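You operate a simulated robot arm through the tools that you are given. There is no shell and no other tool. Be economical: measure what you need, move in short steps, check, and stop when the job is done.

You are at the controls of a simulated robot arm. One attempt, no reset.

Task
Set the valves on the bench manifold as the build card shows and clamp both.
Fine: leave the third valve where it is.
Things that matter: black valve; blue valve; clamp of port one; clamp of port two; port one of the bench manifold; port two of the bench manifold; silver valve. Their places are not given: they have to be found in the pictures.

The check looks at the end state, three seconds after you hand in, the way a careful person would. Anything else that was tipped, shoved, dropped, spilled or broken makes it a failure.

Robot
A 6-joint arm with a two-finger parallel gripper, fixed in place. Base frame: the origin is at the foot of the arm, x ahead of it, y to its left, z up; the work surface is at about z = 0. Readings come in m, degrees, newtons and seconds.
With the tool pointing down near the work surface it reaches from about 0.14 to 0.58 m from the base axis. Its first joint turns from -66.0 to 66.0 degrees. Payload 2.1 kg.
The tool frame sits at the grasp point between the pads (the TCP): z along the fingers, y along the line on which they close. The tips reach 0.03 m beyond it. The gripper opens to 0.094 m. The fingers are 0.028 m wide and 0.01 m thick; the gripper's body (0.05 by 0.096 m) begins 0.055 m behind the TCP.
Orientation is that of the tool frame in the base frame, as a unit quaternion [x, y, z, w]. With the fingers straight down and closing along the base's y, the tool's x points along the base's -x, its y along +y and its z along -z.

Tools
- The arm moves only by the tool move_arm. Its argument "targets" is a list of rows, each a list of 7 numbers: the turn, a rotation vector about the tool's x, y, z in units of 90 degrees (1.0 is 90 degrees), then the shift along the tool's x, y, z in units of 300 mm (1.0 is 300 mm), then the finger opening in m, from 0 to 0.094. In form: [[wx, wy, wz, dx, dy, dz, hand], ...]. A call has 1 to 12 rows; each row is the pose to reach, as a shift and turn from the pose commanded when the call began, along the tool's axes at that moment. A call with a number of a shift or a turn outside -1 to 1 is refused whole. Each row takes 0.2 s and may step no farther than 0.05 m and 8.6 degrees from the row before; otherwise, or with a gripper value out of range, the whole call is refused. A pose out of reach is approached as far as the arm can. The call stops where the force on the tool passes 70 N (or 10 N more than at its start, if that is more) or the arm is blocked; 0.2 s more then pass. The fingers move at their own pace (about 0.072 m/s each) and stop on an object; they squeeze with about 23 N. The grip force told is the motor's: it shows also when the fingers shut on nothing. Time passes only in rows, and 0.2 s behind the last, so rows that repeat a pose let the fingers close. The reply holds the time, the measured pose of the TCP, the force on the tool along the base axes, the opening and the grip force, in the units named above and with some noise, with the torque about the TCP (base axes, N m) and any sound that the robot's microphone picked up.
- Cameras (640 x 400 px; columns grow to the right, rows downward): "scene" is fixed at [0.0616, -0.3832, 0.4761]; the picture's right is [0.68, -0.73, 0.00], its down [-0.47, -0.44, -0.77] and it looks along [0.56, 0.53, -0.64] (base axes); focal length 256 px, centre (320, 200). "wrist" rides on the gripper at [0.076, 0.014, -0.103] in the tool frame; the picture's right is [-0.18, 0.98, 0.00], its down [-0.75, -0.14, -0.64] and it looks along [-0.63, -0.12, 0.77] (tool axes); focal length 243 px, centre (320, 200).
- snapshot(camera): a new picture of that camera. It takes no simulated time.
- probe_pixels(camera, pixels): for up to 12 pixels [column, row] of the newest picture of that camera ("zoom" is the newest enlarged one), the place [x, y, z] in the base frame of the surface seen there, good to about 0.003 m. It takes no simulated time.
- zoom(camera, box): a new picture of the part [left, top, right, bottom] of that camera's present view, enlarged. It takes no simulated time.
- sign_off(): hands the job in; it is judged then, once.

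Go step by step. Measure first, check grasps and placings, and put right what went wrong. The budget is 80 turns and 38 pictures, counting those below and the enlarged ones. Unless the task says otherwise, let go and move clear before handing in, and close with one line.

The tools are called as name(argument=value, ...) on one line, values as JSON. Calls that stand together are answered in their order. move_arm: Moves the arm, as the interface text tells. Its arguments: {"type":"object","properties":{"targets":{"type":"array"}},"required":["targets"]} The other tools are called the same way: snapshot (camera) takes a picture; probe_pixels (camera, pixels) gives the place of the surface under pixels of a picture; zoom (camera, box) takes an enlarged picture of a part of a camera's view; sign_off () hands the job in.

At the start:

```text
t: 0.0
position: [0.2649, -0.0715, 0.3055]
tcp_rot: [-0.001, 1.0, 0.0, 0.002]
contact_force: [0.3, 0.3, 0.5]
moment: [0.0, -0.03, -0.02]
gripper_width: 0.0938
finger_force: 0.1
```

scene: 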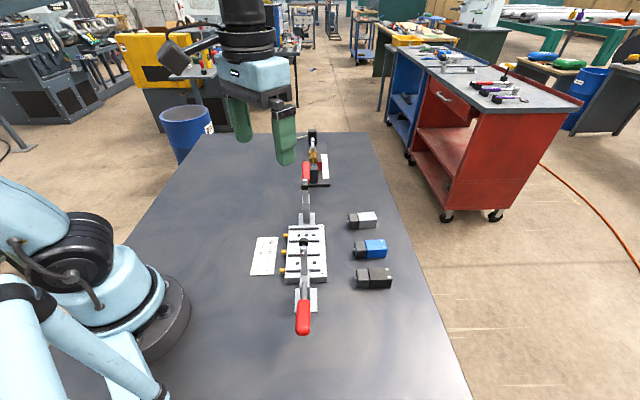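
wrist: 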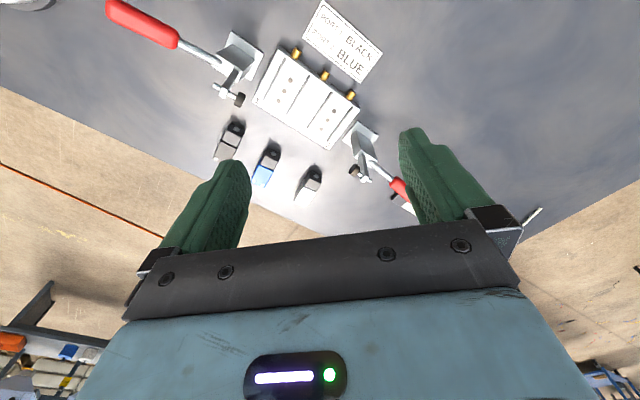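

The scene shows a manifold near (305,250), a card at (264,256), three valves to the right, and two toggle clamps with red handles. I'll zoom on these for detail.

zoom(camera="scene", box=[230, 180, 410, 340])

zoom(camera="wrist", box=[200, 0, 440, 210])

```text
2.50 times, centred on (320, 260) of scene
```

zoom: 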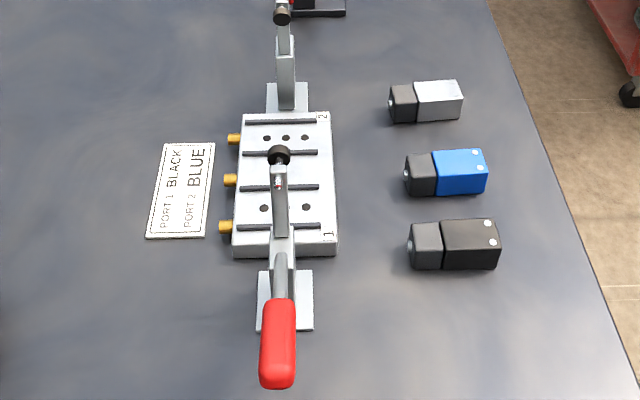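

```text
1.90 times, centred on (320, 105) of wrist
```

zoom: 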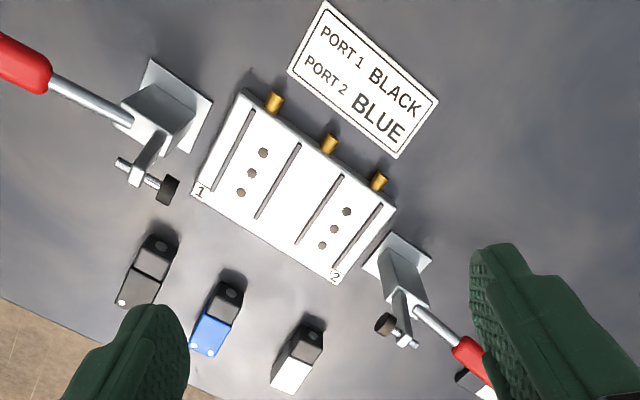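

Port 1 takes black and port 2 takes blue. I'll measure the manifold, valves and clamps with probes, first on the wrist zoom and on the scene picture.

probe_pixels(camera="zoom", pixels=[[246, 94], [392, 208], [335, 282], [195, 193], [263, 153], [241, 192], [346, 212], [322, 246], [252, 173], [334, 229], [168, 190], [383, 324]])

probe_pixels(camera="zoom", pixels=[[153, 262], [140, 290], [160, 243], [218, 308], [205, 335], [229, 292], [298, 355], [165, 105], [395, 265], [20, 65], [475, 365], [400, 340]])

probe_pixels(camera="scene", pixels=[[303, 317], [304, 243], [305, 175], [305, 205], [312, 153], [318, 170], [310, 180], [307, 265], [303, 295], [376, 278], [375, 249], [324, 185]])

```text
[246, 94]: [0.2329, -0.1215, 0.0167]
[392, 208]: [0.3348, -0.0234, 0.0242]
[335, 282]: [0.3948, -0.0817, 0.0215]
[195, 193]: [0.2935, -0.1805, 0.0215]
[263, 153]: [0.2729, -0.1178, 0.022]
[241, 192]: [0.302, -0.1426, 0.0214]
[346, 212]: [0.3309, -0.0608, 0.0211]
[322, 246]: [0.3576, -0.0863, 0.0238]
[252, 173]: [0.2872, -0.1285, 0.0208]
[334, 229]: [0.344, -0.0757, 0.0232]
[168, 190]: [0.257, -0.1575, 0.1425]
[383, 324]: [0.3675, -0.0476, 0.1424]
```

```text
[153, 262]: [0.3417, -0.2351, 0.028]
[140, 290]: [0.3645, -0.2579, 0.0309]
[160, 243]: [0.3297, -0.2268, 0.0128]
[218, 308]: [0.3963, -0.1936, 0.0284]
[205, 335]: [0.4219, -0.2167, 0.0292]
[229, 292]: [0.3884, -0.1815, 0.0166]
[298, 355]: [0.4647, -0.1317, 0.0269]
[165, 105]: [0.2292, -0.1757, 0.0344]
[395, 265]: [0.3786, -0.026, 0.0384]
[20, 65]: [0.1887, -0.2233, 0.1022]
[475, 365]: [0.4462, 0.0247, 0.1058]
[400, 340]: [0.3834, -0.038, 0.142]
```

```text
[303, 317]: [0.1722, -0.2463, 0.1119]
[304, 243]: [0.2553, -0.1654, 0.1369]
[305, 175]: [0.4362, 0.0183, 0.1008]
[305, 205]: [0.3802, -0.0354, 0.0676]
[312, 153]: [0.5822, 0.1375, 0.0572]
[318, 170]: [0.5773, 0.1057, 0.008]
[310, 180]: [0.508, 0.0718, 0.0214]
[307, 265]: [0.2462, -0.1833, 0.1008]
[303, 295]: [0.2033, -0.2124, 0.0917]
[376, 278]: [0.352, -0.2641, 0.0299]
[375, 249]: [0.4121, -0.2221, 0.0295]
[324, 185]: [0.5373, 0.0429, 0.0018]
```

The manifold's long axis runs at about 45° with its top near z=0.021, port 1 at about (0.287,-0.130) and port 2 at about (0.344,-0.075). I need to understand the clamps and the valve shape, so I'll zoom in further.

zoom(camera="scene", box=[275, 225, 335, 345])

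zoom(camera="scene", box=[340, 205, 400, 295])

zoom(camera="scene", box=[275, 125, 345, 235])

zoom(camera="wrist", box=[240, 30, 440, 210])

```text
3.33 times, centred on (305, 285) of scene
```

zoom: 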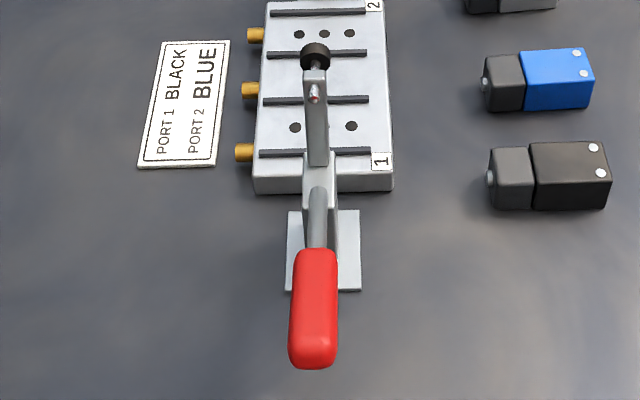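

```text
4.44 times, centred on (370, 250) of scene
```

zoom: 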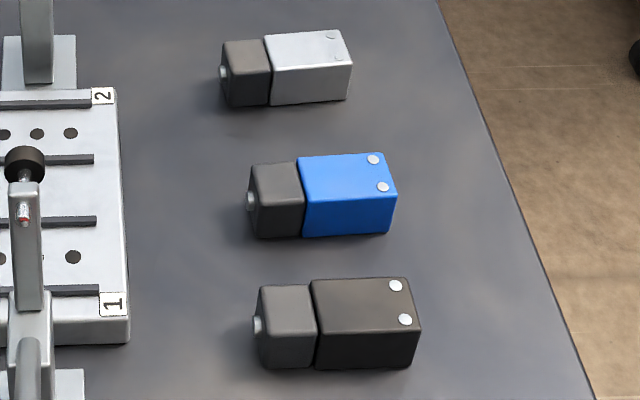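

```text
3.64 times, centred on (310, 180) of scene
```

zoom: 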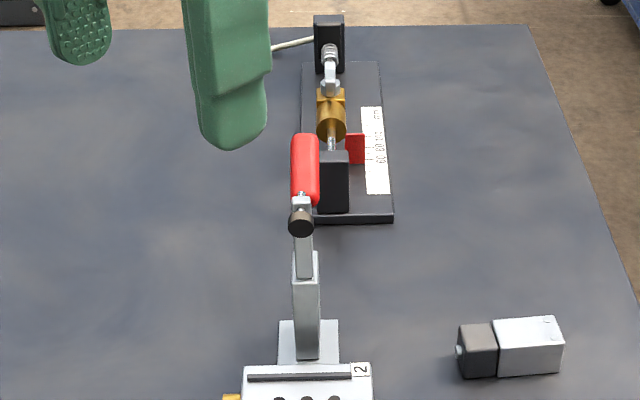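

```text
2.22 times, centred on (340, 120) of wrist
```

zoom: 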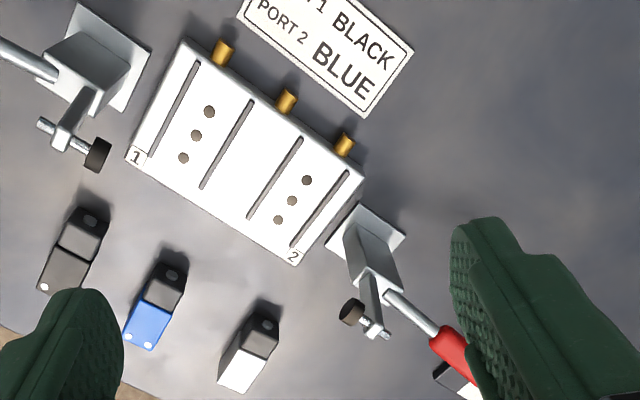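

The clamp arms stand up with their plungers facing the manifold, and the handles lie outward, so lifting a handle up and over should close its clamp. A gripper closing along the manifold axis would hit the plungers, so I'll grip the valves lengthwise. That needs the tool's x along +u for port 1, so I'll start by yawing 90°.

move_arm(targets=[[0, 0, 0.09, 0, 0, 0, 0.094], [0, 0, 0.18, 0, 0, 0, 0.094], [0, 0, 0.27, 0, 0, 0, 0.094], [0, 0, 0.36, 0, 0, 0, 0.094], [0, 0, 0.45, 0, 0, 0, 0.094], [0, 0, 0.54, 0, 0, 0, 0.094], [0, 0, 0.63, 0, 0, 0, 0.094], [0, 0, 0.72, 0, 0, 0, 0.094], [0, 0, 0.81, 0, 0, 0, 0.094], [0, 0, 0.9, 0, 0, 0, 0.094], [0, 0, 0.95, 0, 0, 0, 0.094], [0, 0, 1.0, 0, 0, 0, 0.094]])

```text
t: 2.6
position: [0.2643, -0.0725, 0.3072]
tcp_rot: [0.708, 0.706, 0.001, 0.0]
contact_force: [0.5, 0.5, 0.0]
moment: [0.0, 0.0, -0.01]
gripper_width: 0.0939
finger_force: 0.0
```

The yaw worked: tool x now points along +y. I'll continue another 45° while moving above the black valve near (0.347,-0.243).

move_arm(targets=[[0, 0, 0.09, -0.09, 0.045, 0.055, 0.094], [0, 0, 0.18, -0.19, 0.09, 0.11, 0.094], [0, 0, 0.27, -0.29, 0.14, 0.17, 0.094], [0, 0, 0.36, -0.39, 0.19, 0.23, 0.094], [0, 0, 0.45, -0.49, 0.24, 0.29, 0.094], [0, 0, 0.5, -0.568, 0.277, 0.33, 0.094]])

snapshot(camera="wrist")

snapshot(camera="scene")

```text
t: 4.0
position: [0.348, -0.2426, 0.2071]
tcp_rot: [0.924, 0.382, 0.001, 0.0]
contact_force: [0.4, -0.1, -0.4]
moment: [-0.03, 0.01, 0.01]
gripper_width: 0.0943
finger_force: 0.1
```

```text
29 pictures are left
```

wrist: 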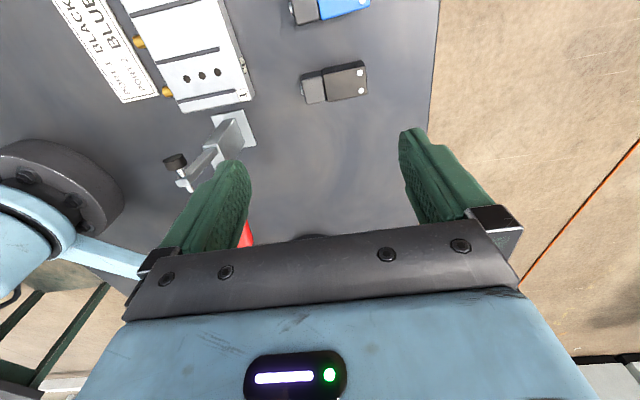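

```text
28 pictures are left
```

scene: 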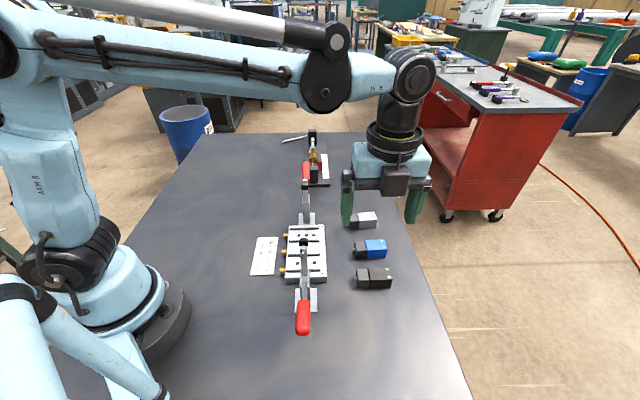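

The pose is as planned, and the black valve shows at (335,82) with port 1's holes at (203,76). I'll zoom on that region and probe it precisely.

zoom(camera="wrist", box=[140, 0, 390, 156])

```text
2.56 times, centred on (265, 78) of wrist
```

zoom: 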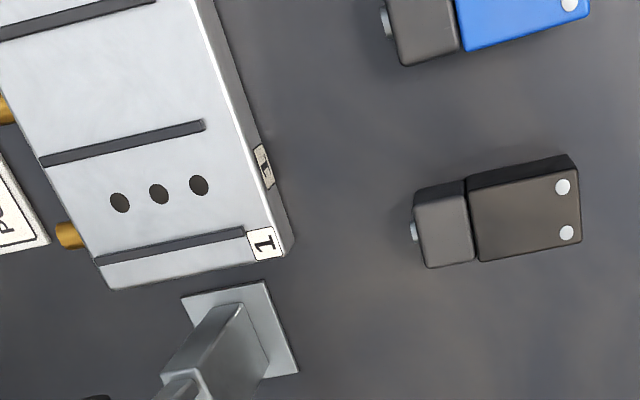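

probe_pixels(camera="zoom", pixels=[[419, 204], [468, 195], [573, 174], [579, 240], [480, 258], [429, 264], [419, 240], [414, 231], [120, 202], [158, 194], [199, 185], [520, 215]])

probe_pixels(camera="zoom", pixels=[[44, 160], [202, 126], [97, 261], [243, 232], [120, 145], [170, 245], [108, 287], [292, 258], [120, 160], [5, 35], [150, 2], [150, 90]])

```text
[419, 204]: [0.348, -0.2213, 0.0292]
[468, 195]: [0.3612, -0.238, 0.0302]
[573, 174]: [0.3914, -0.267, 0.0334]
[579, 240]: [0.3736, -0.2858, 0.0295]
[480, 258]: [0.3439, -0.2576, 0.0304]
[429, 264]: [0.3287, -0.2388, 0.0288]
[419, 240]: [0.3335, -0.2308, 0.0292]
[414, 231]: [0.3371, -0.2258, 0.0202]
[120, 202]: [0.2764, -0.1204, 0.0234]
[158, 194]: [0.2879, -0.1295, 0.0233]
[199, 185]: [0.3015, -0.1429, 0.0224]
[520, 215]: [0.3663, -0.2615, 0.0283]
```

```text
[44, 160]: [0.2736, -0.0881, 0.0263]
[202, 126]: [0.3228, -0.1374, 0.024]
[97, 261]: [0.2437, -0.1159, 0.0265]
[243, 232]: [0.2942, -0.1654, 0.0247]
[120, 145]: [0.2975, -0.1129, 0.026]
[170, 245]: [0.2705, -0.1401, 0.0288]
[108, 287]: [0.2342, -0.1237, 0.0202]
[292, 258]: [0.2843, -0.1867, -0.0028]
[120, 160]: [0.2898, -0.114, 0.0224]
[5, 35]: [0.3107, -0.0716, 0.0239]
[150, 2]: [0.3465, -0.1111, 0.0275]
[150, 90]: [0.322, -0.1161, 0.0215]
```

The black valve measures about 64×26×29 mm and is centred at (0.360,-0.253), aligned with my yaw to about 1°. I'll descend onto it lengthwise, stop just short of grasp height and check.

move_arm(targets=[[0, 0, 0, 0.004, 0.049, 0.1, 0.094], [0, 0, 0, 0.004, 0.049, 0.2, 0.094], [0, 0, 0, 0.004, 0.049, 0.3, 0.094], [0, 0, 0, 0.004, 0.049, 0.4, 0.094], [0, 0, 0, 0.004, 0.049, 0.48, 0.094], [0, 0, 0, 0.004, 0.049, 0.54, 0.094]])

snapshot(camera="wrist")

```text
t: 5.4
position: [0.3577, -0.2519, 0.0436]
tcp_rot: [0.924, 0.383, 0.0, -0.001]
contact_force: [-0.1, -0.3, 0.8]
moment: [0.04, 0.0, -0.01]
gripper_width: 0.0937
finger_force: 0.0
```

```text
26 pictures are left
```

wrist: 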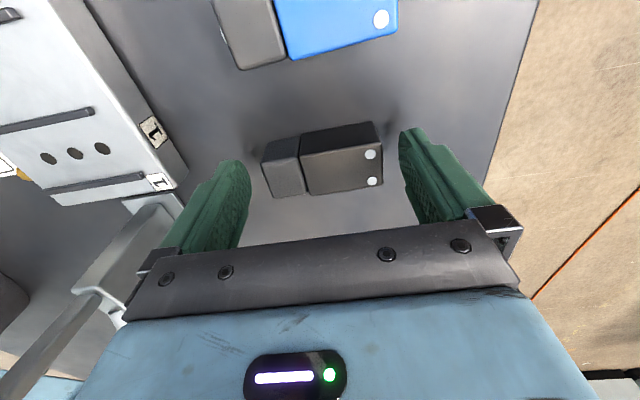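

The valve sits between the fingers at (322,160). I'll probe its corners and the fingertips to confirm centring.

probe_pixels(camera="wrist", pixels=[[264, 150], [273, 196], [374, 125], [381, 185], [235, 165], [405, 135], [320, 165]])

```text
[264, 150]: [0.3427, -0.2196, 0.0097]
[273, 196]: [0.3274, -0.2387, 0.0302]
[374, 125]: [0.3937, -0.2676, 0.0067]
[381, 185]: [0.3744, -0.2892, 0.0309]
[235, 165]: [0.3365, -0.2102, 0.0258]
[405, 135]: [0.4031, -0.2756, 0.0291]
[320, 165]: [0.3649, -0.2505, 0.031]
```

The valve is centred within about 1 mm. I'll lower to grasp height and close.

move_arm(targets=[[0, 0, 0, 0.003, 0.0, 0.025, 0.094], [0, 0, 0, 0.003, 0.0, 0.025, 0.08], [0, 0, 0, 0.003, 0.0, 0.025, 0.07], [0, 0, 0, 0.003, 0.0, 0.025, 0.055], [0, 0, 0, 0.003, 0.0, 0.025, 0.055], [0, 0, 0, 0.003, 0.0, 0.025, 0.055]])

```text
t: 6.8
position: [0.3608, -0.2509, 0.0367]
tcp_rot: [0.924, 0.383, 0.001, 0.0]
contact_force: [0.1, 0.8, 0.7]
moment: [-0.01, 0.01, -0.06]
gripper_width: 0.0695
finger_force: 23.3
```

The fingers stopped at 69.5 mm with 23 N, so the valve plus its pin is held. I'll lift and check that it stays square.

move_arm(targets=[[0, 0, 0, 0, 0, -0.05, 0.055], [0, 0, 0, 0, 0, -0.12, 0.055], [0, 0, 0, 0.04, 0, -0.22, 0.055], [0, 0, 0, 0.08, 0, -0.32, 0.055], [0, 0, 0, 0.113, 0, -0.32, 0.055]])

snapshot(camera="wrist")

```text
t: 8.0
position: [0.3839, -0.2264, 0.1336]
tcp_rot: [0.924, 0.382, 0.001, 0.0]
contact_force: [-0.3, 0.5, -1.6]
moment: [0.01, -0.01, 0.0]
gripper_width: 0.0696
finger_force: 23.1
```

```text
25 pictures are left
```

wrist: 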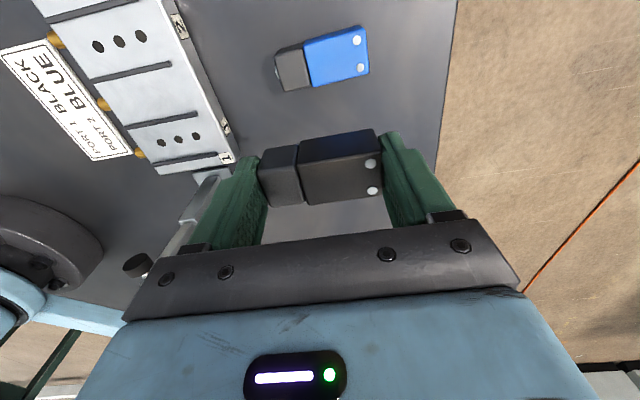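

The valve is held level. I'll probe its corners to get its offset from the TCP.

probe_pixels(camera="wrist", pixels=[[262, 166], [268, 203], [298, 145], [303, 203], [380, 155], [379, 192], [330, 170], [280, 180], [375, 135]])

```text
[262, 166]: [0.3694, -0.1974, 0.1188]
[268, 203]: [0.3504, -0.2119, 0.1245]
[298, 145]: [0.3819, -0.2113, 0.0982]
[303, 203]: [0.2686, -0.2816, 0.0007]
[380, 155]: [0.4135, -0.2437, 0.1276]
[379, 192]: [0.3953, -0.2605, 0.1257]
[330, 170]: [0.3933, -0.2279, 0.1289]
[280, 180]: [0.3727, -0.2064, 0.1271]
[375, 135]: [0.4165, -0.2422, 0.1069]
```

The valve is centred on the TCP lengthwise and about 2 mm toward -u. I'll move it across above port 1 at height and check clearances before lowering.

move_arm(targets=[[0, 0, 0, 0.005, -0.11, 0, 0.055], [0, 0, 0, 0.006, -0.24, 0, 0.055], [0, 0, 0, 0.007, -0.36, 0, 0.055], [0, 0, 0, 0.007, -0.43, 0, 0.055], [0, 0, 0, 0.007, -0.4533, 0, 0.055], [0, 0, 0, 0.007, -0.4533, 0.1, 0.055]])

snapshot(camera="wrist")

zoom(camera="scene", box=[220, 90, 420, 330])

```text
t: 9.4
position: [0.2891, -0.1298, 0.1035]
tcp_rot: [0.924, 0.382, 0.001, 0.0]
contact_force: [-0.3, -0.4, -0.6]
moment: [-0.03, -0.01, 0.0]
gripper_width: 0.0697
finger_force: 23.1
```

```text
24 pictures are left
```

wrist: 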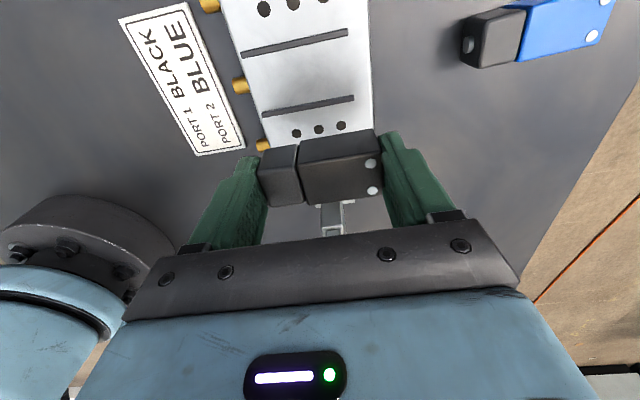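

```text
1.67 times, centred on (320, 210) of scene
```

zoom: 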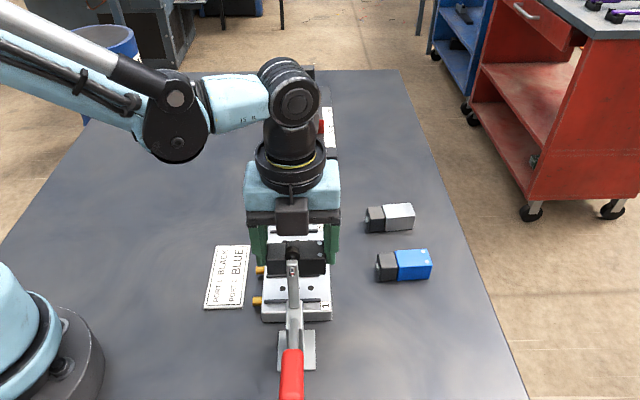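

Near px (292,215) of the zoom a small dark box protrudes from the gripper toward clamp 1's plunger at (292,247). I'll probe both for clearance.

probe_pixels(camera="zoom", pixels=[[292, 212], [283, 230], [305, 230], [292, 200], [265, 218], [325, 215], [286, 247], [292, 243], [293, 275], [299, 252], [250, 240], [270, 260]])

probe_pixels(camera="wrist", pixels=[[332, 220], [330, 230], [297, 133], [319, 129], [341, 126], [308, 98], [295, 45], [370, 162]])

```text
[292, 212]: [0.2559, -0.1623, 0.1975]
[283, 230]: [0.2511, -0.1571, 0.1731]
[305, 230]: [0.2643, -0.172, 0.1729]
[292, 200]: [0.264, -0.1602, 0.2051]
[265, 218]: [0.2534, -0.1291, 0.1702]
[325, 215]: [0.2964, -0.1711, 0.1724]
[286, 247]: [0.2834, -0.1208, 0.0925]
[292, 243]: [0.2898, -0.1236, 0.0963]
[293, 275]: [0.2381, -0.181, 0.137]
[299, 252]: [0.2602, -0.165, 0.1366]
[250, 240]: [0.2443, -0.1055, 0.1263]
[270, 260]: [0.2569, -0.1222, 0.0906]
```

```text
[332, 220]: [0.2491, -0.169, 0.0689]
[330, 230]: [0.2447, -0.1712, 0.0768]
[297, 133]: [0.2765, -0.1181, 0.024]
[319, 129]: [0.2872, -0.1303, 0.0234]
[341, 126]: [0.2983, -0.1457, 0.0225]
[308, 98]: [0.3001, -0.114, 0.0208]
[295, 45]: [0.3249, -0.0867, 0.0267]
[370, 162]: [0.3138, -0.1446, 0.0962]
```

The box face is at u≈0.066 while the plunger tip is at u≈0.070, so lowering here would hit the clamp, and tilting would push the camera into clamp 2. I'll put the black valve back where it was and regrasp it across its width with the tool leaning away, which clears both clamps.

move_arm(targets=[[0, 0, 0, 0, 0, -0.1, 0.055], [0, 0, 0, 0, 0.11, -0.1, 0.055], [0, 0, 0, 0, 0.24, -0.1, 0.055], [0, 0, 0, -0.03, 0.36, -0.1, 0.055], [0, 0, 0, -0.08, 0.44, -0.06, 0.055], [0, 0, 0, -0.116, 0.453, 0.04, 0.055], [0, 0, 0, -0.116, 0.453, 0.13, 0.055], [0, 0, 0, -0.116, 0.453, 0.19, 0.055], [0, 0, 0, -0.116, 0.453, 0.22, 0.055], [0, 0, 0, -0.116, 0.453, 0.22, 0.055]])

```text
t: 11.6
position: [0.3615, -0.2505, 0.0379]
tcp_rot: [0.924, 0.382, 0.001, -0.001]
contact_force: [0.1, 0.5, -0.7]
moment: [-0.03, 0.02, 0.01]
gripper_width: 0.0697
finger_force: 23.0
```

The valve is back about 1 mm above the table. I'll ease it down, open and lift clear.

move_arm(targets=[[0, 0, 0, 0, 0, 0.004, 0.055], [0, 0, 0, 0, 0, 0.004, 0.075], [0, 0, 0, 0, 0, 0.004, 0.09], [0, 0, 0, 0, 0, 0.004, 0.094], [0, 0, 0, 0, 0, -0.1, 0.094], [0, 0, 0, 0, 0, -0.24, 0.094], [0, 0, 0, 0, 0, -0.38, 0.094], [0, 0, 0, 0, 0, -0.52, 0.094]])

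```text
t: 13.4
position: [0.3611, -0.2499, 0.1948]
tcp_rot: [0.924, 0.383, 0.001, 0.0]
contact_force: [-0.5, 0.0, -0.4]
moment: [-0.01, -0.02, 0.01]
gripper_width: 0.094
finger_force: 0.1
```

Now I'll yaw back +90° so that tool x points along -v and the fingers close along u.

move_arm(targets=[[0, 0, -0.09, 0, 0, 0, 0.094], [0, 0, -0.18, 0, 0, 0, 0.094], [0, 0, -0.27, 0, 0, 0, 0.094], [0, 0, -0.36, 0, 0, 0, 0.094], [0, 0, -0.45, 0, 0, 0, 0.08], [0, 0, -0.54, 0, 0, 0, 0.07], [0, 0, -0.63, 0, 0, 0, 0.06], [0, 0, -0.72, 0, 0, 0, 0.055], [0, 0, -0.81, 0, 0, 0, 0.055], [0, 0, -0.9, 0, 0, 0, 0.055], [0, 0, -0.95, 0, 0, 0, 0.055], [0, 0, -1.0, 0, 0, 0, 0.055]])

snapshot(camera="wrist")

```text
t: 16.0
position: [0.3608, -0.2506, 0.1923]
tcp_rot: [0.382, 0.924, 0.001, 0.0]
contact_force: [-0.1, -0.7, 0.0]
moment: [-0.01, 0.03, 0.01]
gripper_width: 0.0551
finger_force: 0.0
```

```text
22 pictures are left
```

wrist: 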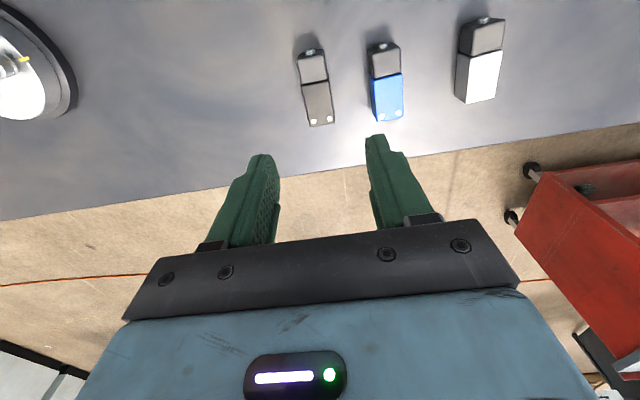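

I'll probe the black and blue valves' top corners from here.

probe_pixels(camera="wrist", pixels=[[300, 60], [324, 55], [309, 125], [333, 121], [303, 86], [328, 82], [373, 55], [397, 50], [378, 121], [403, 116], [375, 80], [400, 76]])

```text
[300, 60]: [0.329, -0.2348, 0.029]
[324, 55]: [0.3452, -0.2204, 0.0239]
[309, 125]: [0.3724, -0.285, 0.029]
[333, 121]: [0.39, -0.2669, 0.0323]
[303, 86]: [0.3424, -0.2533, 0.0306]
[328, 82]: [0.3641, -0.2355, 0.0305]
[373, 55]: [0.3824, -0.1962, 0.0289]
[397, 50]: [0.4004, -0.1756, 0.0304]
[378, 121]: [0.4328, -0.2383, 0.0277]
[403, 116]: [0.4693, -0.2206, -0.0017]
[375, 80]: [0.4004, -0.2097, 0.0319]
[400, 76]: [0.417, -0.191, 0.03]
```

The black valve's centre is at u≈0.076, v≈0.432. I'll lean the tool 30° toward +v and hover with the fingers on either side of it.

move_arm(targets=[[0, 0.08, 0, -0.01, -0.005, 0.06, 0.055], [0, 0.16, 0, -0.02, -0.005, 0.14, 0.055], [0, 0.24, 0, -0.035, -0.005, 0.22, 0.055], [0, 0.333, 0, -0.049, -0.005, 0.3, 0.052], [0, 0.333, 0, -0.049, -0.005, 0.37, 0.05], [0, 0.333, 0, -0.049, -0.005, 0.42, 0.05]])

snapshot(camera="wrist")

```text
t: 17.4
position: [0.3743, -0.2575, 0.0672]
tcp_rot: [0.373, 0.901, 0.09, -0.203]
contact_force: [0.1, 0.1, -0.1]
moment: [0.0, 0.0, -0.01]
gripper_width: 0.0501
finger_force: 0.0
out of reach, approached as far as the arm can: row 4, 5, 6
```

```text
21 pictures are left
```

wrist: 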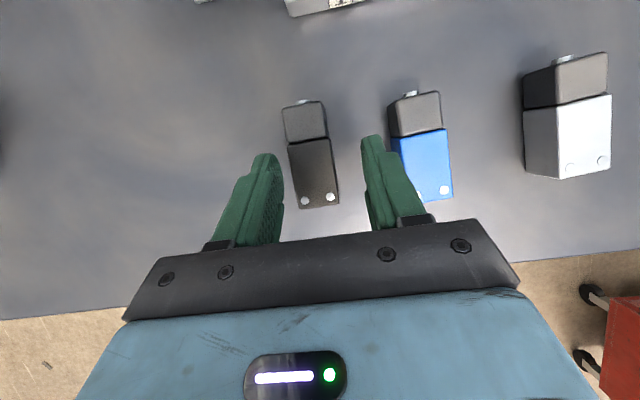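

The full 30° lean is out of reach, as the arm stopped near 26°. I'll back off to about 22° with a slight lift and read where it ends up.

move_arm(targets=[[0, -0.045, 0, 0, 0, -0.05, 0.05], [0, -0.089, 0, 0, 0, -0.08, 0.05], [0, -0.089, 0, 0, 0, -0.08, 0.05]])

```text
t: 18.2
position: [0.3806, -0.2658, 0.0884]
tcp_rot: [0.38, 0.913, 0.063, -0.139]
contact_force: [0.3, -0.5, -0.3]
moment: [-0.02, 0.01, 0.0]
gripper_width: 0.0498
finger_force: 0.0
```

Tilt is now 17.6°. I'll set about 21° and descend onto the black valve in small steps.

move_arm(targets=[[0, 0.038, 0, -0.01, -0.0163, 0.03, 0.05], [0, 0.038, 0, -0.018, -0.0163, 0.07, 0.05], [0, 0.038, 0, -0.022, -0.0163, 0.11, 0.05], [0, 0.038, 0, -0.0264, -0.0163, 0.145, 0.05], [0, 0.038, 0, -0.0264, -0.0163, 0.1608, 0.05]])

snapshot(camera="wrist")

```text
t: 19.4
position: [0.3725, -0.262, 0.0409]
tcp_rot: [0.377, 0.908, 0.075, -0.167]
contact_force: [-0.2, -0.5, 1.1]
moment: [-0.02, -0.02, 0.05]
gripper_width: 0.0499
finger_force: 0.0
```

```text
20 pictures are left
```

wrist: 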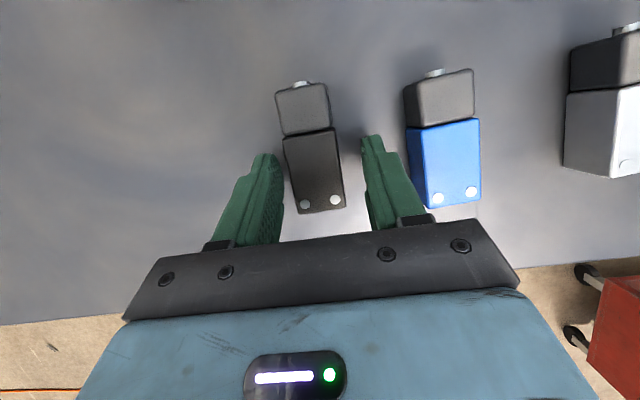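

The fingers straddle the black valve's body, with the valve slightly left of centre. I'll shift 2 mm and close.

move_arm(targets=[[0, 0, 0, 0, -0.007, 0, 0.05], [0, 0, 0, 0, -0.007, 0, 0.04], [0, 0, 0, 0, -0.007, 0, 0.03], [0, 0, 0, 0, -0.007, 0, 0.018], [0, 0, 0, 0, -0.007, 0, 0.018], [0, 0, 0, 0, -0.007, 0, 0.018]])

```text
t: 20.8
position: [0.371, -0.2637, 0.0402]
tcp_rot: [0.377, 0.908, 0.076, -0.165]
contact_force: [-1.5, 0.4, -0.7]
moment: [0.0, 0.03, 0.04]
gripper_width: 0.0293
finger_force: 23.5
```

It's gripped at 29.3 mm. I'll lift vertically by 90 mm and check.

move_arm(targets=[[0, 0, 0, 0.027, 0, -0.07, 0.018], [0, 0, 0, 0.0535, 0, -0.14, 0.018], [0, 0, 0, 0.08, 0, -0.21, 0.018], [0, 0, 0, 0.107, 0, -0.28, 0.018]])

snapshot(camera="wrist")

```text
t: 21.8
position: [0.3702, -0.2671, 0.1302]
tcp_rot: [0.377, 0.908, 0.075, -0.166]
contact_force: [0.1, -0.9, -2.2]
moment: [0.01, -0.01, -0.05]
gripper_width: 0.0293
finger_force: 23.4
```

```text
19 pictures are left
```

wrist: 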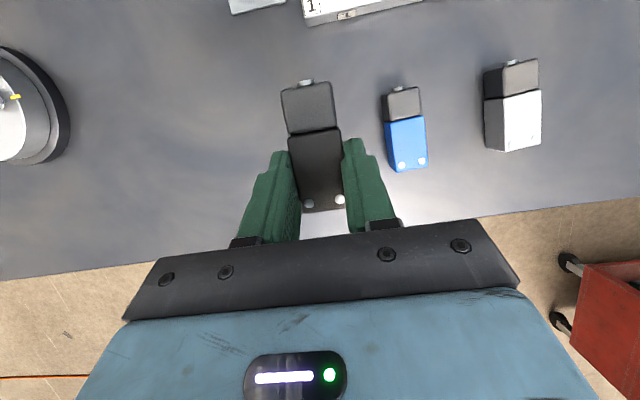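

The black valve is held and stayed level with the fingers. I'll probe its corners to get the offset from the TCP.

probe_pixels(camera="wrist", pixels=[[283, 92], [331, 84], [289, 134], [338, 128], [303, 208], [343, 203], [308, 110], [320, 165], [300, 130]])

```text
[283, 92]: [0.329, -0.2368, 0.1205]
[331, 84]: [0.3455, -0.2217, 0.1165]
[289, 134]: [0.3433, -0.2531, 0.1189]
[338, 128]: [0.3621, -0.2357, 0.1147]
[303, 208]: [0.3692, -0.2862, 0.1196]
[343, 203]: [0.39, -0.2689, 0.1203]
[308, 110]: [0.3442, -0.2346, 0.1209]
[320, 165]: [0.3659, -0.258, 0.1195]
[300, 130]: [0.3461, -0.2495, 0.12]
```

The valve is level, with its centre 18 mm toward -v of the TCP and its bottom 39.5 mm below it. I'll carry it over to above port 1 at the same height.

move_arm(targets=[[0, 0, 0, 0, 0.065, 0, 0.018], [0, 0, 0, 0.02, 0.1253, 0.0076, 0.018], [0, 0, 0, 0.12, 0.1253, 0.0459, 0.018], [0, 0, 0, 0.22, 0.1253, 0.0841, 0.018], [0, 0, 0, 0.32, 0.1253, 0.1223, 0.018], [0, 0, 0, 0.39, 0.1253, 0.149, 0.018], [0, 0, 0, 0.4265, 0.1253, 0.163, 0.018]])

snapshot(camera="wrist")

zoom(camera="scene", box=[240, 120, 400, 320])

```text
t: 23.4
position: [0.3016, -0.1413, 0.1311]
tcp_rot: [0.377, 0.908, 0.075, -0.166]
contact_force: [-0.3, 0.7, -1.1]
moment: [-0.01, -0.01, -0.01]
gripper_width: 0.0295
finger_force: 23.2
```

```text
18 pictures are left
```

wrist: 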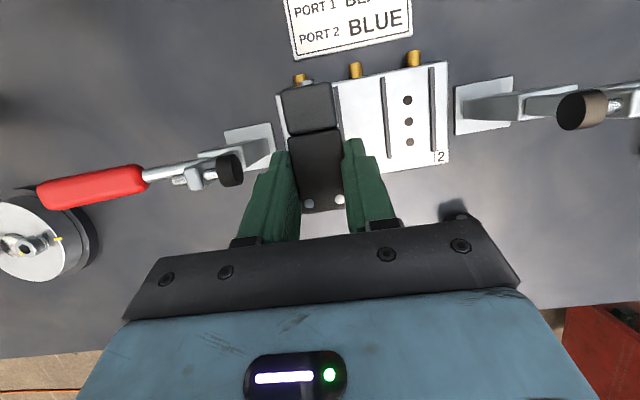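

```text
2.00 times, centred on (320, 220) of scene
```

zoom: 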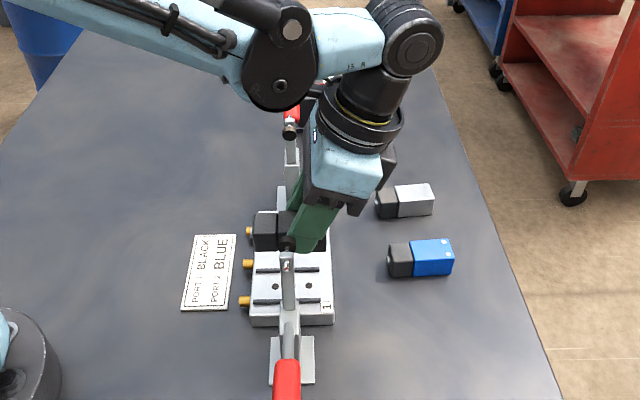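

Clearances look fine: the knob at (230,168) is clear of the left finger and the gripper bar. I'll probe the valve and the rib ends for final alignment.

probe_pixels(camera="wrist", pixels=[[283, 92], [331, 84], [303, 208], [343, 203], [288, 134], [338, 130], [238, 160], [384, 80], [391, 150], [407, 100], [409, 142], [240, 180]])

```text
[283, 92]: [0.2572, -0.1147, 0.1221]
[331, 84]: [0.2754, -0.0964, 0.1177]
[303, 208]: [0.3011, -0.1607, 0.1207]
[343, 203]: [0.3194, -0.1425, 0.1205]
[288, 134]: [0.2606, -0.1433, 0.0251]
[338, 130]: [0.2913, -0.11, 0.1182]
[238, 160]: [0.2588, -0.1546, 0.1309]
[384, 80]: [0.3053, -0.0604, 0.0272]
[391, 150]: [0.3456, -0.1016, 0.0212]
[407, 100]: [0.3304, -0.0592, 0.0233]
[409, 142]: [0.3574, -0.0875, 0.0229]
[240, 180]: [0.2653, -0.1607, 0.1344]
```

The valve centre is at u 0.113, v 0.295, against the port centre at u 0.111, v 0.2955, with yaw within about 1.3°. I'll lower with a 1.5 mm correction.

move_arm(targets=[[0, 0, 0, -0.021, -0.005, 0.0526, 0.018], [0, 0, 0, -0.042, -0.005, 0.105, 0.018], [0, 0, 0, -0.06, -0.005, 0.15, 0.018], [0, 0, 0, -0.074, -0.005, 0.185, 0.018], [0, 0, 0, -0.081, -0.005, 0.202, 0.018], [0, 0, 0, -0.084, -0.005, 0.2105, 0.018]])

snapshot(camera="wrist")

```text
t: 24.8
position: [0.3017, -0.1431, 0.0633]
tcp_rot: [0.377, 0.908, 0.075, -0.167]
contact_force: [0.5, -0.4, -1.1]
moment: [-0.03, 0.01, -0.01]
gripper_width: 0.0294
finger_force: 23.6
```

```text
16 pictures are left
```

wrist: 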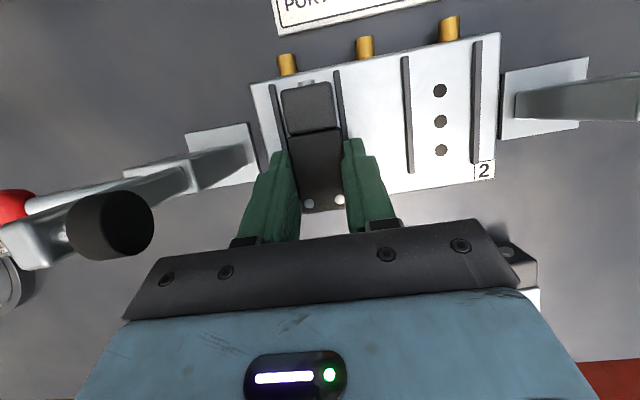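

The valve sits squarely between the two ribs but isn't touching yet. I'll lower millimetre by millimetre.

move_arm(targets=[[0, 0, 0, -0.0012, 0, 0.0031, 0.018], [0, 0, 0, -0.0024, 0, 0.0062, 0.018]])

```text
t: 25.4
position: [0.3007, -0.1419, 0.0608]
tcp_rot: [0.377, 0.908, 0.077, -0.167]
contact_force: [2.3, -1.9, 31.2]
moment: [-0.1, -0.05, -0.08]
gripper_width: 0.03
finger_force: 23.2
```

It's firmly seated, with 31 N upward. I'll open a little and retract along the tool axis, away from the clamp.

move_arm(targets=[[0, 0, 0, 0.0012, 0, -0.003, 0.03], [0, 0, 0, 0.0012, 0, -0.003, 0.042], [0, 0, 0, 0.0012, 0, -0.003, 0.042], [0, 0, 0, 0, 0, -0.08, 0.042], [0, 0, 0, 0, 0, -0.2, 0.042], [0, 0, 0, 0, 0, -0.33, 0.045]])

snapshot(camera="wrist")

```text
t: 26.8
position: [0.3248, -0.1695, 0.154]
tcp_rot: [0.377, 0.908, 0.076, -0.166]
contact_force: [0.1, 0.2, -0.4]
moment: [0.02, 0.0, 0.0]
gripper_width: 0.0449
finger_force: 0.1
```

```text
15 pictures are left
```

wrist: 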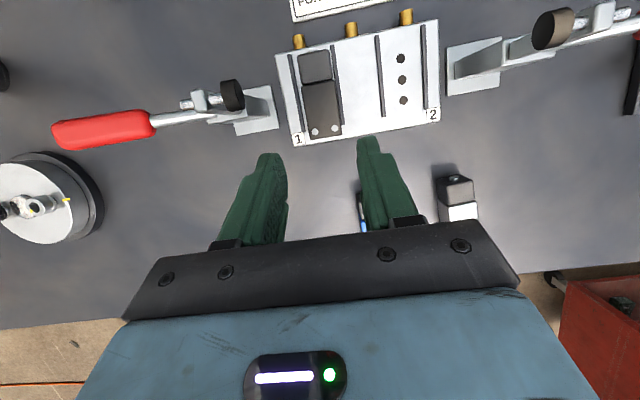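

The black valve is seated in port 1 (318,95). Next is the blue valve at u≈0.147, v≈0.441, so I'll go and hover above it at the same lean.

move_arm(targets=[[0, 0, 0, -0.085, 0.03, -0.033, 0.045], [0, 0, 0, -0.17, 0.06, -0.065, 0.05], [0, 0, 0, -0.255, 0.09, -0.098, 0.05], [0, 0, 0, -0.341, 0.12, -0.13, 0.05], [0, 0, 0, -0.38, 0.12, -0.025, 0.05], [0, 0, 0, -0.423, 0.12, 0.084, 0.05]])

snapshot(camera="wrist")

```text
t: 28.2
position: [0.4281, -0.2208, 0.0836]
tcp_rot: [0.378, 0.908, 0.075, -0.165]
contact_force: [-0.2, 0.3, -0.4]
moment: [0.0, -0.01, 0.02]
gripper_width: 0.0503
finger_force: 0.1
```

```text
14 pictures are left
```

wrist: 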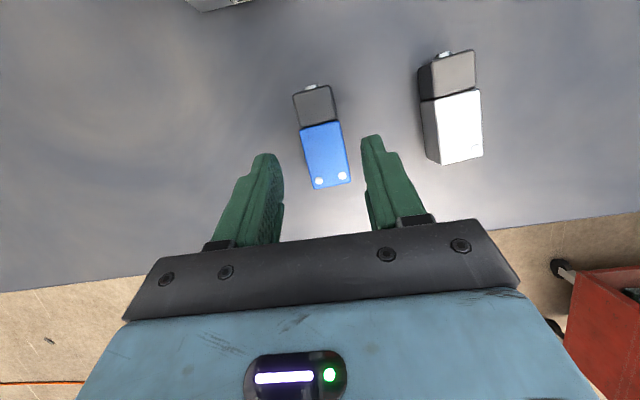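

Reach is fine and the blue valve is at (322,140). I'll probe its corners.

probe_pixels(camera="wrist", pixels=[[294, 96], [330, 90], [301, 129], [338, 122], [314, 187], [350, 181], [420, 95], [438, 163]])

```text
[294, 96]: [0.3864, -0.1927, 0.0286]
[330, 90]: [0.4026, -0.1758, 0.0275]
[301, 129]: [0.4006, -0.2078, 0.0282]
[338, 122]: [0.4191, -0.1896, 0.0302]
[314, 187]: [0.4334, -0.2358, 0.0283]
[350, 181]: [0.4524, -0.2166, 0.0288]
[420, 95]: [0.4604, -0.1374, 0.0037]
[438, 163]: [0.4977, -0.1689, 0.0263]
```

The blue centre is at u 0.1505, v 0.441, rotated about 4° (the jaws will align it). I'll shift 4.5 mm, descend and close.

move_arm(targets=[[0, 0, 0, 0, 0.015, 0, 0.05], [0, 0, 0, -0.017, 0.015, 0.045, 0.05], [0, 0, 0, -0.034, 0.015, 0.09, 0.05], [0, 0, 0, -0.051, 0.015, 0.134, 0.05], [0, 0, 0, -0.051, 0.015, 0.134, 0.04], [0, 0, 0, -0.051, 0.015, 0.134, 0.03], [0, 0, 0, -0.051, 0.015, 0.134, 0.018], [0, 0, 0, -0.051, 0.015, 0.134, 0.018], [0, 0, 0, -0.051, 0.015, 0.134, 0.018]])

```text
t: 30.2
position: [0.4317, -0.2187, 0.0406]
tcp_rot: [0.378, 0.908, 0.076, -0.166]
contact_force: [-0.7, 0.1, -0.9]
moment: [-0.01, -0.03, -0.04]
gripper_width: 0.0298
finger_force: 22.9
```

Blue is gripped at 29.8 mm. I'll lift 90 mm and carry it over port 2.

move_arm(targets=[[0, 0, 0, 0.036, 0, -0.093, 0.018], [0, 0, 0, 0.072, 0, -0.187, 0.018], [0, 0, 0, 0.107, 0.03, -0.28, 0.018], [0, 0, 0, 0.207, 0.08, -0.242, 0.018], [0, 0, 0, 0.307, 0.133, -0.2036, 0.018], [0, 0, 0, 0.407, 0.133, -0.1654, 0.018], [0, 0, 0, 0.5, 0.133, -0.13, 0.018], [0, 0, 0, 0.5618, 0.133, -0.106, 0.018]])

snapshot(camera="wrist")

```text
t: 32.0
position: [0.3563, -0.0861, 0.1326]
tcp_rot: [0.377, 0.908, 0.076, -0.167]
contact_force: [-0.2, 0.1, -1.5]
moment: [-0.05, -0.01, 0.01]
gripper_width: 0.0294
finger_force: 22.4
```

```text
13 pictures are left
```

wrist: 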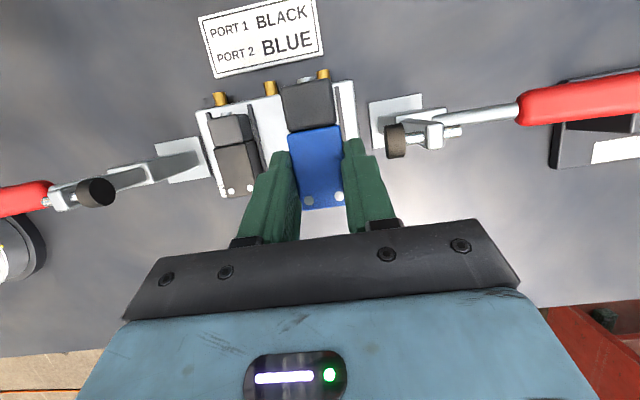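

The blue valve is over port 2, with knob 2 at (395,140) near the right finger. I'll probe the alignment and the clearance.

probe_pixels(camera="wrist", pixels=[[284, 92], [331, 84], [289, 135], [339, 130], [304, 208], [343, 203], [388, 130], [388, 155], [343, 100], [352, 100], [378, 160], [227, 165]])

```text
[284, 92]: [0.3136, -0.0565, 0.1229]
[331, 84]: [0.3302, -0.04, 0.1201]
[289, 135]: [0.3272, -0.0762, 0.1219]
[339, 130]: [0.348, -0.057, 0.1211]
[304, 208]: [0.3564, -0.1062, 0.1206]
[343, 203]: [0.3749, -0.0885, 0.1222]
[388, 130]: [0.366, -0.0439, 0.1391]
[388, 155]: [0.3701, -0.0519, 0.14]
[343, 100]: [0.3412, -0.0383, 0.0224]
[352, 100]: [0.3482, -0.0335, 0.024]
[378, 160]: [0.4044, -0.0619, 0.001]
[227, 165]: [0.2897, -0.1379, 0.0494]
```

Blue is aligned within 1 mm of port 2 and the knob face at u≈0.226 is clear. I'll lower it, ending with gentle contact.

move_arm(targets=[[0, 0, 0, -0.021, -0.002, 0.0526, 0.018], [0, 0, 0, -0.042, -0.002, 0.105, 0.018], [0, 0, 0, -0.06, -0.002, 0.15, 0.018], [0, 0, 0, -0.074, -0.002, 0.185, 0.018], [0, 0, 0, -0.081, -0.002, 0.2035, 0.018], [0, 0, 0, -0.085, -0.002, 0.2135, 0.018], [0, 0, 0, -0.0862, -0.002, 0.2166, 0.018]])

```text
t: 33.6
position: [0.3575, -0.0868, 0.0629]
tcp_rot: [0.376, 0.908, 0.075, -0.168]
contact_force: [1.7, -2.3, 22.1]
moment: [-0.17, 0.13, 0.02]
gripper_width: 0.0297
finger_force: 23.1
```

There's contact at 22 N, about 2 mm higher than for black, so I'll check it isn't resting on a rib.

zoom(camera="wrist", box=[190, 20, 450, 230])

```text
1.90 times, centred on (320, 125) of wrist
```

zoom: 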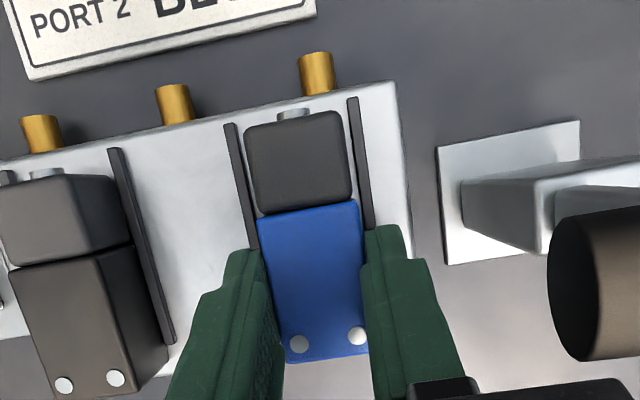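

It sits between the ribs with gaps on both sides. I'll compare the top heights and release.

probe_pixels(camera="zoom", pixels=[[290, 160], [300, 280], [300, 240], [50, 220], [70, 330], [60, 290]])

move_arm(targets=[[0, 0, 0, 0, 0, 0, 0.03], [0, 0, 0, 0, 0, 0, 0.042], [0, 0, 0, 0, 0, 0, 0.042], [0, 0, 0, 0, 0, -0.08, 0.042], [0, 0, 0, 0, 0, -0.2, 0.042], [0, 0, 0, 0, 0, -0.33, 0.042], [0, 0, 0, 0, 0, -0.45, 0.042]])

snapshot(camera="wrist")

```text
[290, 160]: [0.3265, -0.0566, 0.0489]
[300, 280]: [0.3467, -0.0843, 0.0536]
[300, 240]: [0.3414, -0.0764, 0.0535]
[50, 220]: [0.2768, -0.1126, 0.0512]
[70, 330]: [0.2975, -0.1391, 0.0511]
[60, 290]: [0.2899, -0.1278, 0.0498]
```

```text
t: 35.2
position: [0.389, -0.1206, 0.1892]
tcp_rot: [0.378, 0.908, 0.076, -0.166]
contact_force: [0.0, -0.6, 0.5]
moment: [-0.01, 0.0, 0.01]
gripper_width: 0.042
finger_force: 0.1
```

```text
11 pictures are left
```

wrist: 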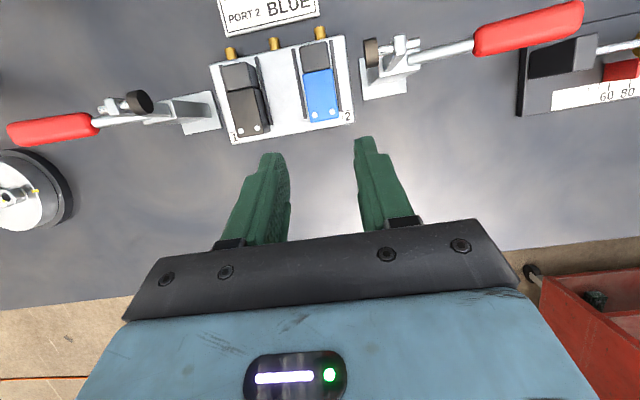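

Both valves are in place. Now I'll measure both handles and clamp pivots from this view.

probe_pixels(camera="wrist", pixels=[[12, 133], [52, 128], [92, 122], [120, 120], [150, 118], [138, 100], [180, 112], [578, 15], [530, 27], [480, 40], [440, 50], [400, 62]])

probe_pixels(camera="wrist", pixels=[[372, 52], [400, 42], [412, 42], [390, 80], [110, 105], [530, 60], [560, 50], [523, 105], [600, 50], [580, 5], [50, 115], [50, 143]])

```text
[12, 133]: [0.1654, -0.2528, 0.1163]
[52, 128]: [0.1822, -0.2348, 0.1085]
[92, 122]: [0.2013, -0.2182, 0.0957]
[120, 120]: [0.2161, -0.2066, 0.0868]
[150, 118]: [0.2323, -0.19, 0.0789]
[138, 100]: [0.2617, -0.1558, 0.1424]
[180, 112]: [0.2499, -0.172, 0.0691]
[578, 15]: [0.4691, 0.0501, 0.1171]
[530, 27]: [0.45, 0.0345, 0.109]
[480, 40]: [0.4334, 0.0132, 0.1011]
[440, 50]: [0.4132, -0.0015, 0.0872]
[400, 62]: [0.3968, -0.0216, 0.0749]
```

```text
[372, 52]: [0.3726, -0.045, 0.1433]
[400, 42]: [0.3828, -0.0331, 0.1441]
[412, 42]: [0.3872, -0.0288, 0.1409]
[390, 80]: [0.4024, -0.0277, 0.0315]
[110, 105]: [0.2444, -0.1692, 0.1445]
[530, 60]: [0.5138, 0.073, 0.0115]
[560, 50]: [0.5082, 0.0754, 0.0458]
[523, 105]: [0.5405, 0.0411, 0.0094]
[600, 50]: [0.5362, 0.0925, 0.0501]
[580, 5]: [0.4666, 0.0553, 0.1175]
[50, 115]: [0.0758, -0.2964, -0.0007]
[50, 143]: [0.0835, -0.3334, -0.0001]
```

The geometry is clear: the hinges are near u 0.047 and u 0.255 at z≈0.07, and the handles slope about 22° up and outward at v≈0.2955. Closing needs about an 80° swing toward the manifold. I'll untilt the tool first, starting with clamp 2.

move_arm(targets=[[0, -0.08, 0, 0, 0, -0.03, 0.05], [0, -0.16, 0, 0, 0, -0.06, 0.06], [0, -0.231, 0, 0, 0, -0.1, 0.06]])

```text
t: 36.0
position: [0.398, -0.1296, 0.2173]
tcp_rot: [0.385, 0.923, 0.006, 0.002]
contact_force: [0.4, -0.1, 1.1]
moment: [0.0, 0.01, -0.01]
gripper_width: 0.0598
finger_force: 0.1
```

The tool is vertical again. I'll yaw +90° so the fingers close along v while moving over handle 2's grip.

move_arm(targets=[[0, 0, -0.09, 0.02, 0.04, 0, 0.06], [0, 0, -0.18, 0.04, 0.08, 0, 0.06], [0, 0, -0.27, 0.065, 0.125, 0, 0.06], [0, 0, -0.36, 0.09, 0.17, 0, 0.06], [0, 0, -0.45, 0.115, 0.215, 0, 0.06], [0, 0, -0.54, 0.14, 0.26, 0, 0.06], [0, 0, -0.63, 0.165, 0.31, 0, 0.06], [0, 0, -0.72, 0.19, 0.36, 0, 0.06], [0, 0, -0.81, 0.215, 0.41, 0, 0.06], [0, 0, -0.9, 0.24, 0.46, 0, 0.06], [0, 0, -0.95, 0.259, 0.494, 0, 0.06], [0, 0, -1.0, 0.259, 0.494, 0, 0.06]])

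snapshot(camera="wrist")

```text
t: 38.6
position: [0.4481, 0.0299, 0.2188]
tcp_rot: [-0.381, 0.924, 0.004, 0.005]
contact_force: [-1.0, 0.2, -0.1]
moment: [0.0, 0.0, -0.03]
gripper_width: 0.06
finger_force: 0.1
```

```text
10 pictures are left
```

wrist: 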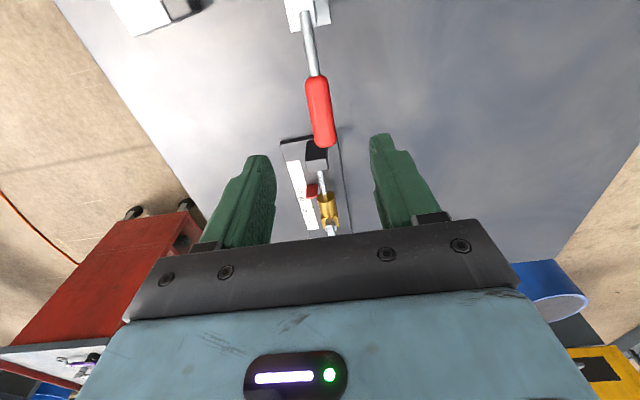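

The handle is centred between the open fingers. I'll descend to z≈0.10 and close on it.

move_arm(targets=[[0, 0, 0, 0, 0, 0.12, 0.06], [0, 0, 0, 0, 0, 0.24, 0.06], [0, 0, 0, 0, 0, 0.34, 0.06], [0, 0, 0, 0, 0, 0.395, 0.06], [0, 0, 0, 0, 0, 0.395, 0.04], [0, 0, 0, 0, 0, 0.395, 0.02], [0, 0, 0, 0, 0, 0.395, 0.01], [0, 0, 0, 0, 0, 0.395, 0.01], [0, 0, 0, 0, 0, 0.395, 0.01]])

```text
t: 40.6
position: [0.4479, 0.0305, 0.1003]
tcp_rot: [-0.381, 0.924, 0.004, 0.004]
contact_force: [-10.9, 4.7, -11.1]
moment: [0.31, -0.55, 0.23]
gripper_width: 0.025
finger_force: 45.1
```

Gripped at 25 mm. I'll swing the handle along its arc about the hinge, first to about 60°.

move_arm(targets=[[0, 0, 0, 0.0167, 0, -0.0377, 0.01], [0, 0, 0, 0.0387, 0, -0.0723, 0.01], [0, 0, 0, 0.065, 0, -0.1037, 0.01], [0, 0, 0, 0.0953, 0, -0.1313, 0.01], [0, 0, 0, 0.1293, 0, -0.1543, 0.01]])

zoom(camera="scene", box=[230, 90, 390, 310])

```text
t: 41.8
position: [0.42, 0.0025, 0.1472]
tcp_rot: [-0.381, 0.925, 0.004, 0.003]
contact_force: [-18.6, 13.4, -16.1]
moment: [-0.03, -0.22, 0.25]
gripper_width: 0.0252
finger_force: 25.5
```

```text
1.82 times, centred on (310, 200) of scene
```

zoom: 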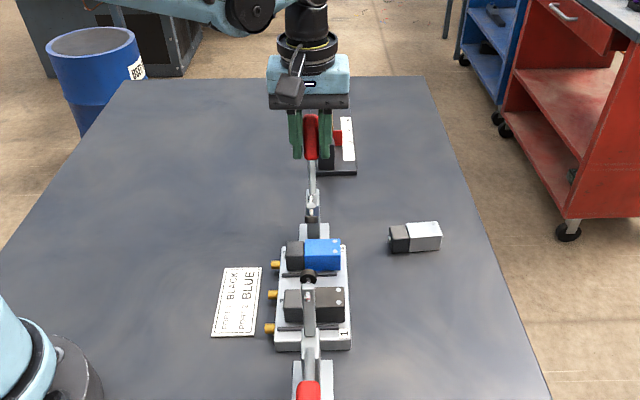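

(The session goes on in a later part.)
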